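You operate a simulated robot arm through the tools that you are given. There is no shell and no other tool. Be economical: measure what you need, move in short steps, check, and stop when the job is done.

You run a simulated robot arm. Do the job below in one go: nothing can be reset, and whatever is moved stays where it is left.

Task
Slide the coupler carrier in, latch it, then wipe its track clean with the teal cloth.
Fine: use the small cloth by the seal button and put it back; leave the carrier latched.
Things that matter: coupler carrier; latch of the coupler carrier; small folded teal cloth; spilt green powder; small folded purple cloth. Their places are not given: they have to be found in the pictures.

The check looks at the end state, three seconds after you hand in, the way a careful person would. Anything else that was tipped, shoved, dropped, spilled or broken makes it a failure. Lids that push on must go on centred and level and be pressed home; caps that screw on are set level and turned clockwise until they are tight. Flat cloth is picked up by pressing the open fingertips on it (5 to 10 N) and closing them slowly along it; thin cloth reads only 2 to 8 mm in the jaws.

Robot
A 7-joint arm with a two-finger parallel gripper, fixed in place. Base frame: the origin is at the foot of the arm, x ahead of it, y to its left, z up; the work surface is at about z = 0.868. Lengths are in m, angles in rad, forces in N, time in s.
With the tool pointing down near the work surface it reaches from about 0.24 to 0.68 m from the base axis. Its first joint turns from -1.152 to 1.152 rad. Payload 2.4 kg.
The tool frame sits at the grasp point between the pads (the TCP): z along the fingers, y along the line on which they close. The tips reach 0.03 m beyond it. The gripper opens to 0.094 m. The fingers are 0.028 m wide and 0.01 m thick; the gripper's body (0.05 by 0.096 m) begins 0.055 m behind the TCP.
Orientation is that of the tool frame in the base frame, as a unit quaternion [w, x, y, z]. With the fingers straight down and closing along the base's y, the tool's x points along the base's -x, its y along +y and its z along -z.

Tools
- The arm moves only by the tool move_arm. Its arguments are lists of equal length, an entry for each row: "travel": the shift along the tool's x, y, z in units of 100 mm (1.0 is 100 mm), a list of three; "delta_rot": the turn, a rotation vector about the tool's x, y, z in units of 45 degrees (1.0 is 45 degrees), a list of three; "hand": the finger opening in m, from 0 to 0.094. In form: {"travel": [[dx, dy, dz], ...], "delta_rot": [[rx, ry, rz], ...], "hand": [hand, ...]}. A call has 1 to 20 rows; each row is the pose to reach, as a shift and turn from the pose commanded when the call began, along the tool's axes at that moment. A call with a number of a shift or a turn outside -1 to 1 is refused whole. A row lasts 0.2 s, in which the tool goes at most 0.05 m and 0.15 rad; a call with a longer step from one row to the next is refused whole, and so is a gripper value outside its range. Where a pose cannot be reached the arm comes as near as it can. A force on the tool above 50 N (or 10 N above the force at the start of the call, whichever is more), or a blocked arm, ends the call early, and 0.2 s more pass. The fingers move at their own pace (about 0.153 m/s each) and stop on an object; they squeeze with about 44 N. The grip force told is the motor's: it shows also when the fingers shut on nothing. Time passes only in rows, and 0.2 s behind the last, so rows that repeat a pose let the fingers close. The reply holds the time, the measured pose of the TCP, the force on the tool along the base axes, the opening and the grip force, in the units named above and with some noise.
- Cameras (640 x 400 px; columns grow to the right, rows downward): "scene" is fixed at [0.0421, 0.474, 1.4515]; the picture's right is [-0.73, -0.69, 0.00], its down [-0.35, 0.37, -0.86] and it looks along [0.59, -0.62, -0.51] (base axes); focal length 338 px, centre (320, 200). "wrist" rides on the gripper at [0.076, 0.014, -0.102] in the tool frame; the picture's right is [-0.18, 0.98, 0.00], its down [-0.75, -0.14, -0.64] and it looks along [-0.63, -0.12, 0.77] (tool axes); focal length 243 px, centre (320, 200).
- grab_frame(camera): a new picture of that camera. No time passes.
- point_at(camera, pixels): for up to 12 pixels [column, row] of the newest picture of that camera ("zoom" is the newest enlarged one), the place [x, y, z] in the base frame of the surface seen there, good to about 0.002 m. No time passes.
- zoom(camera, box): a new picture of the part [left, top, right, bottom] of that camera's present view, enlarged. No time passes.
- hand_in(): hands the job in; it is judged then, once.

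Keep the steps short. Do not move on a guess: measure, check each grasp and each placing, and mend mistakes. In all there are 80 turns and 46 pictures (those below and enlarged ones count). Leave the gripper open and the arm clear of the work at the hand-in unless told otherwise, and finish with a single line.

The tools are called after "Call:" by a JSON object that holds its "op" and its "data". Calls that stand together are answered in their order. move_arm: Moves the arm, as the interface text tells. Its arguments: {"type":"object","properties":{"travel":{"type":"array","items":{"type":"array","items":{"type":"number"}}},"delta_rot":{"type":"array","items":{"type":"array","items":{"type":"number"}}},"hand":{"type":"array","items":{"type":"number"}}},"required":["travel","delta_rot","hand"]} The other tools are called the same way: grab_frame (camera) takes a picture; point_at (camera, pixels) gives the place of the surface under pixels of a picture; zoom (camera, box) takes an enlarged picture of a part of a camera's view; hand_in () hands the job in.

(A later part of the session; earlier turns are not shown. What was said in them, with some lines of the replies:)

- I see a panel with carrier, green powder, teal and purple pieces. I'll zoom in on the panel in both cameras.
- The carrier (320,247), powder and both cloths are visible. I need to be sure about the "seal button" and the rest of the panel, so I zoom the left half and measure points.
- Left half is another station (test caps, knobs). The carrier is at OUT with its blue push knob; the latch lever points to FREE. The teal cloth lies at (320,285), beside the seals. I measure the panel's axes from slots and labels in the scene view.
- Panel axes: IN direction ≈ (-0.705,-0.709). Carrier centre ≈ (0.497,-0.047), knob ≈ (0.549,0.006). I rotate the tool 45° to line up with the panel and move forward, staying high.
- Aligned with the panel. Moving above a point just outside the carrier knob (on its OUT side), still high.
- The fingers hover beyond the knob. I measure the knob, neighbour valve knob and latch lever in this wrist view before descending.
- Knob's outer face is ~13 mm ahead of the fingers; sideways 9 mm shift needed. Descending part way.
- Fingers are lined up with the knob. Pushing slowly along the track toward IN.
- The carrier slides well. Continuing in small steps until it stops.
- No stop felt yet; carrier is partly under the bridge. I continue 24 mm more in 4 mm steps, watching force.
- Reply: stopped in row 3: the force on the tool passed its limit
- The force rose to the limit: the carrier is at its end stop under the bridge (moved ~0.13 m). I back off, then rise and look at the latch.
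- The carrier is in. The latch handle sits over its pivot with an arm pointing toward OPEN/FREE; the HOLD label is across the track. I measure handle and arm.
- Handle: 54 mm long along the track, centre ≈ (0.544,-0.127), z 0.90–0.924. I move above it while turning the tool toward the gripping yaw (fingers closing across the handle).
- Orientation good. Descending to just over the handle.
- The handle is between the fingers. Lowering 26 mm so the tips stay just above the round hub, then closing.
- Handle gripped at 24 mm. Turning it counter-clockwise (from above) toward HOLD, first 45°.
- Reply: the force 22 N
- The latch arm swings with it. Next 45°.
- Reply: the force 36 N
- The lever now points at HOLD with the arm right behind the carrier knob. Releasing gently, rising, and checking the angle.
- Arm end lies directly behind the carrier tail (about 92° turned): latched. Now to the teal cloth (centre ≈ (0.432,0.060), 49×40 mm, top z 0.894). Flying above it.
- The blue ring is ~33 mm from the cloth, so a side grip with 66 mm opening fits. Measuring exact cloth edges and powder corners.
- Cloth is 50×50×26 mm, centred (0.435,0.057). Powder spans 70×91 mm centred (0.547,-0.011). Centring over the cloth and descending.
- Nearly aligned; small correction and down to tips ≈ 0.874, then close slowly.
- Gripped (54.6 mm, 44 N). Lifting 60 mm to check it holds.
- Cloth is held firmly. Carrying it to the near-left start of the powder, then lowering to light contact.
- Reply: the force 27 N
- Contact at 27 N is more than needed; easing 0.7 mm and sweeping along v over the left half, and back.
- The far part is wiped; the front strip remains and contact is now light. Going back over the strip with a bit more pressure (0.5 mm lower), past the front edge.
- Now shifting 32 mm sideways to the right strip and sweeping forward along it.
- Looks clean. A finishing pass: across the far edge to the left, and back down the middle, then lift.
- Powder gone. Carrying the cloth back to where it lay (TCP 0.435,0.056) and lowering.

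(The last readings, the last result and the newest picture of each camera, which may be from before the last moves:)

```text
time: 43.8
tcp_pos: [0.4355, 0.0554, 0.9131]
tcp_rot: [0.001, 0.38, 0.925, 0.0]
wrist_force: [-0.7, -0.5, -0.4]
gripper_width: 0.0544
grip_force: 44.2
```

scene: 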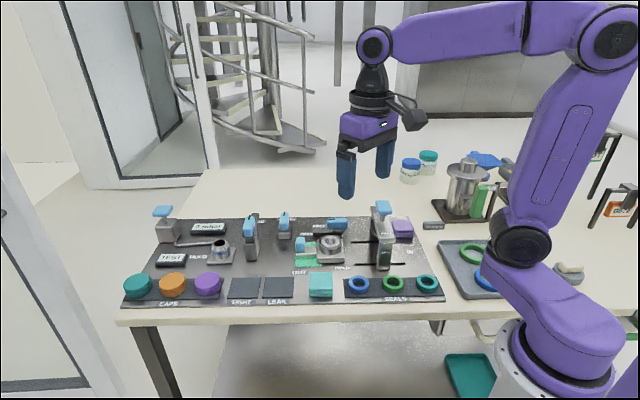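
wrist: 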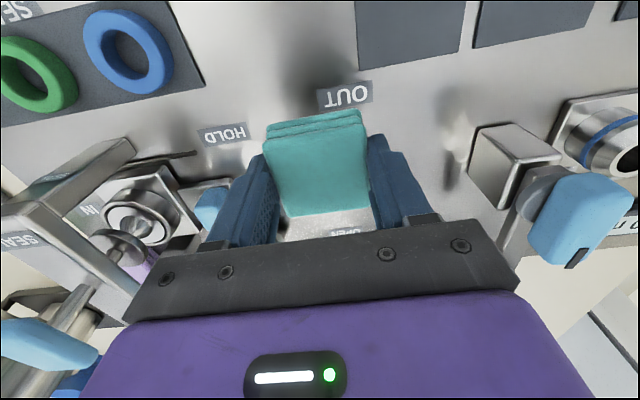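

On position, 8 mm above. Lowering the rest, opening to 70 mm.

Call:
{"op": "move_arm", "data": {"travel": [[0, 0, 0.04], [0, 0, 0.075], [0, 0, 0.075], [0, 0, 0.075], [0, 0, 0.075], [0, 0, 0.075]], "delta_rot": [[0, 0, 0], [0, 0, 0], [0, 0, 0], [0, 0, 0], [0, 0, 0], [0, 0, 0]], "hand": [0.04, 0.04, 0.04, 0.056, 0.065, 0.07]}}

Call:
{"op": "move_arm", "data": {"travel": [[0, 0, -0.2], [0, 0, -0.5], [0, 0, -0.8], [0, 0, -1], [0, 0, -1]], "delta_rot": [[0, 0, 0], [0, 0, 0], [0, 0, 0], [0, 0, 0], [0, 0, 0]], "hand": [0.07, 0.07, 0.07, 0.07, 0.08]}}

Call:
{"op": "move_arm", "data": {"travel": [[0, 0, -0.3], [0, 0, -0.6], [0, 0, -1], [0, 0, -1]], "delta_rot": [[0, 0, 0], [0, 0, 0], [0, 0, 0], [0, 0, 0]], "hand": [0.094, 0.094, 0.094, 0.094]}}

Call:
{"op": "zoom", "data": {"camera": "scene", "box": [250, 190, 420, 310]}}

Call:
{"op": "grab_frame", "data": {"camera": "scene"}}

Call:
{"op": "grab_frame", "data": {"camera": "wrist"}}

```text
time: 45.2
tcp_pos: [0.4344, 0.0565, 0.9067]
tcp_rot: [0.001, 0.38, 0.925, 0.0]
wrist_force: [0.1, 0.3, -0.6]
gripper_width: 0.07
grip_force: 0.1
```

```text
time: 46.4
tcp_pos: [0.4353, 0.0555, 1.008]
tcp_rot: [0.001, 0.379, 0.925, 0.0]
wrist_force: [-0.3, -0.5, 0.6]
gripper_width: 0.0801
grip_force: 0.0
```

```text
time: 47.4
tcp_pos: [0.4329, 0.0571, 1.1059]
tcp_rot: [0.0, 0.379, 0.926, -0.001]
wrist_force: [0.4, -0.1, -0.3]
gripper_width: 0.0939
grip_force: 0.1
```

```text
3.33 times, centred on (335, 250) of scene
```

zoom: 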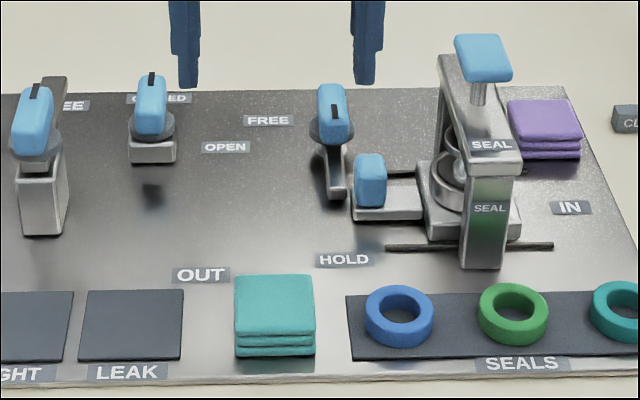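

```text
14 pictures are left
```

scene: 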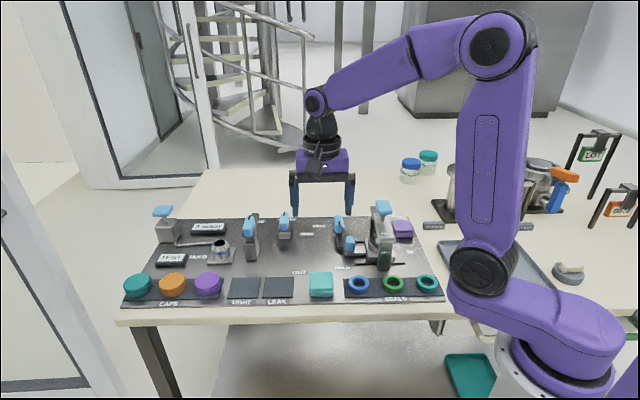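

```text
13 pictures are left
```

wrist: 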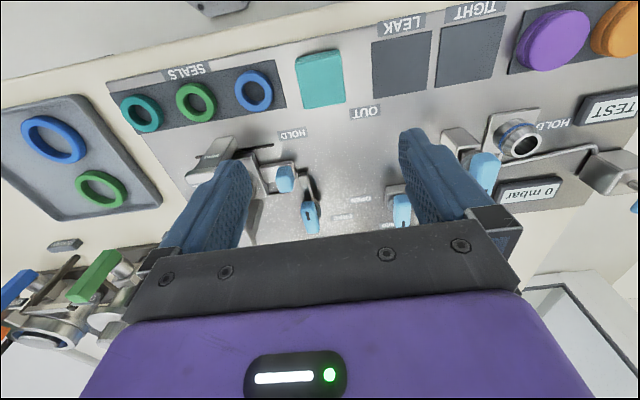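

The carrier is in at its stop with the latch on HOLD. The powder is gone, the teal cloth is back in place, the purple cloth is untouched, and the arm is clear with the gripper open. Handing in.

Call:
{"op": "hand_in", "data": {}}

```text
The job is handed in.
```

The carrier is in and latched at HOLD, its track is wiped clean, and the teal cloth is back in place; the purple cloth lies nearer the seal button, but I followed the colour you named and left it untouched.
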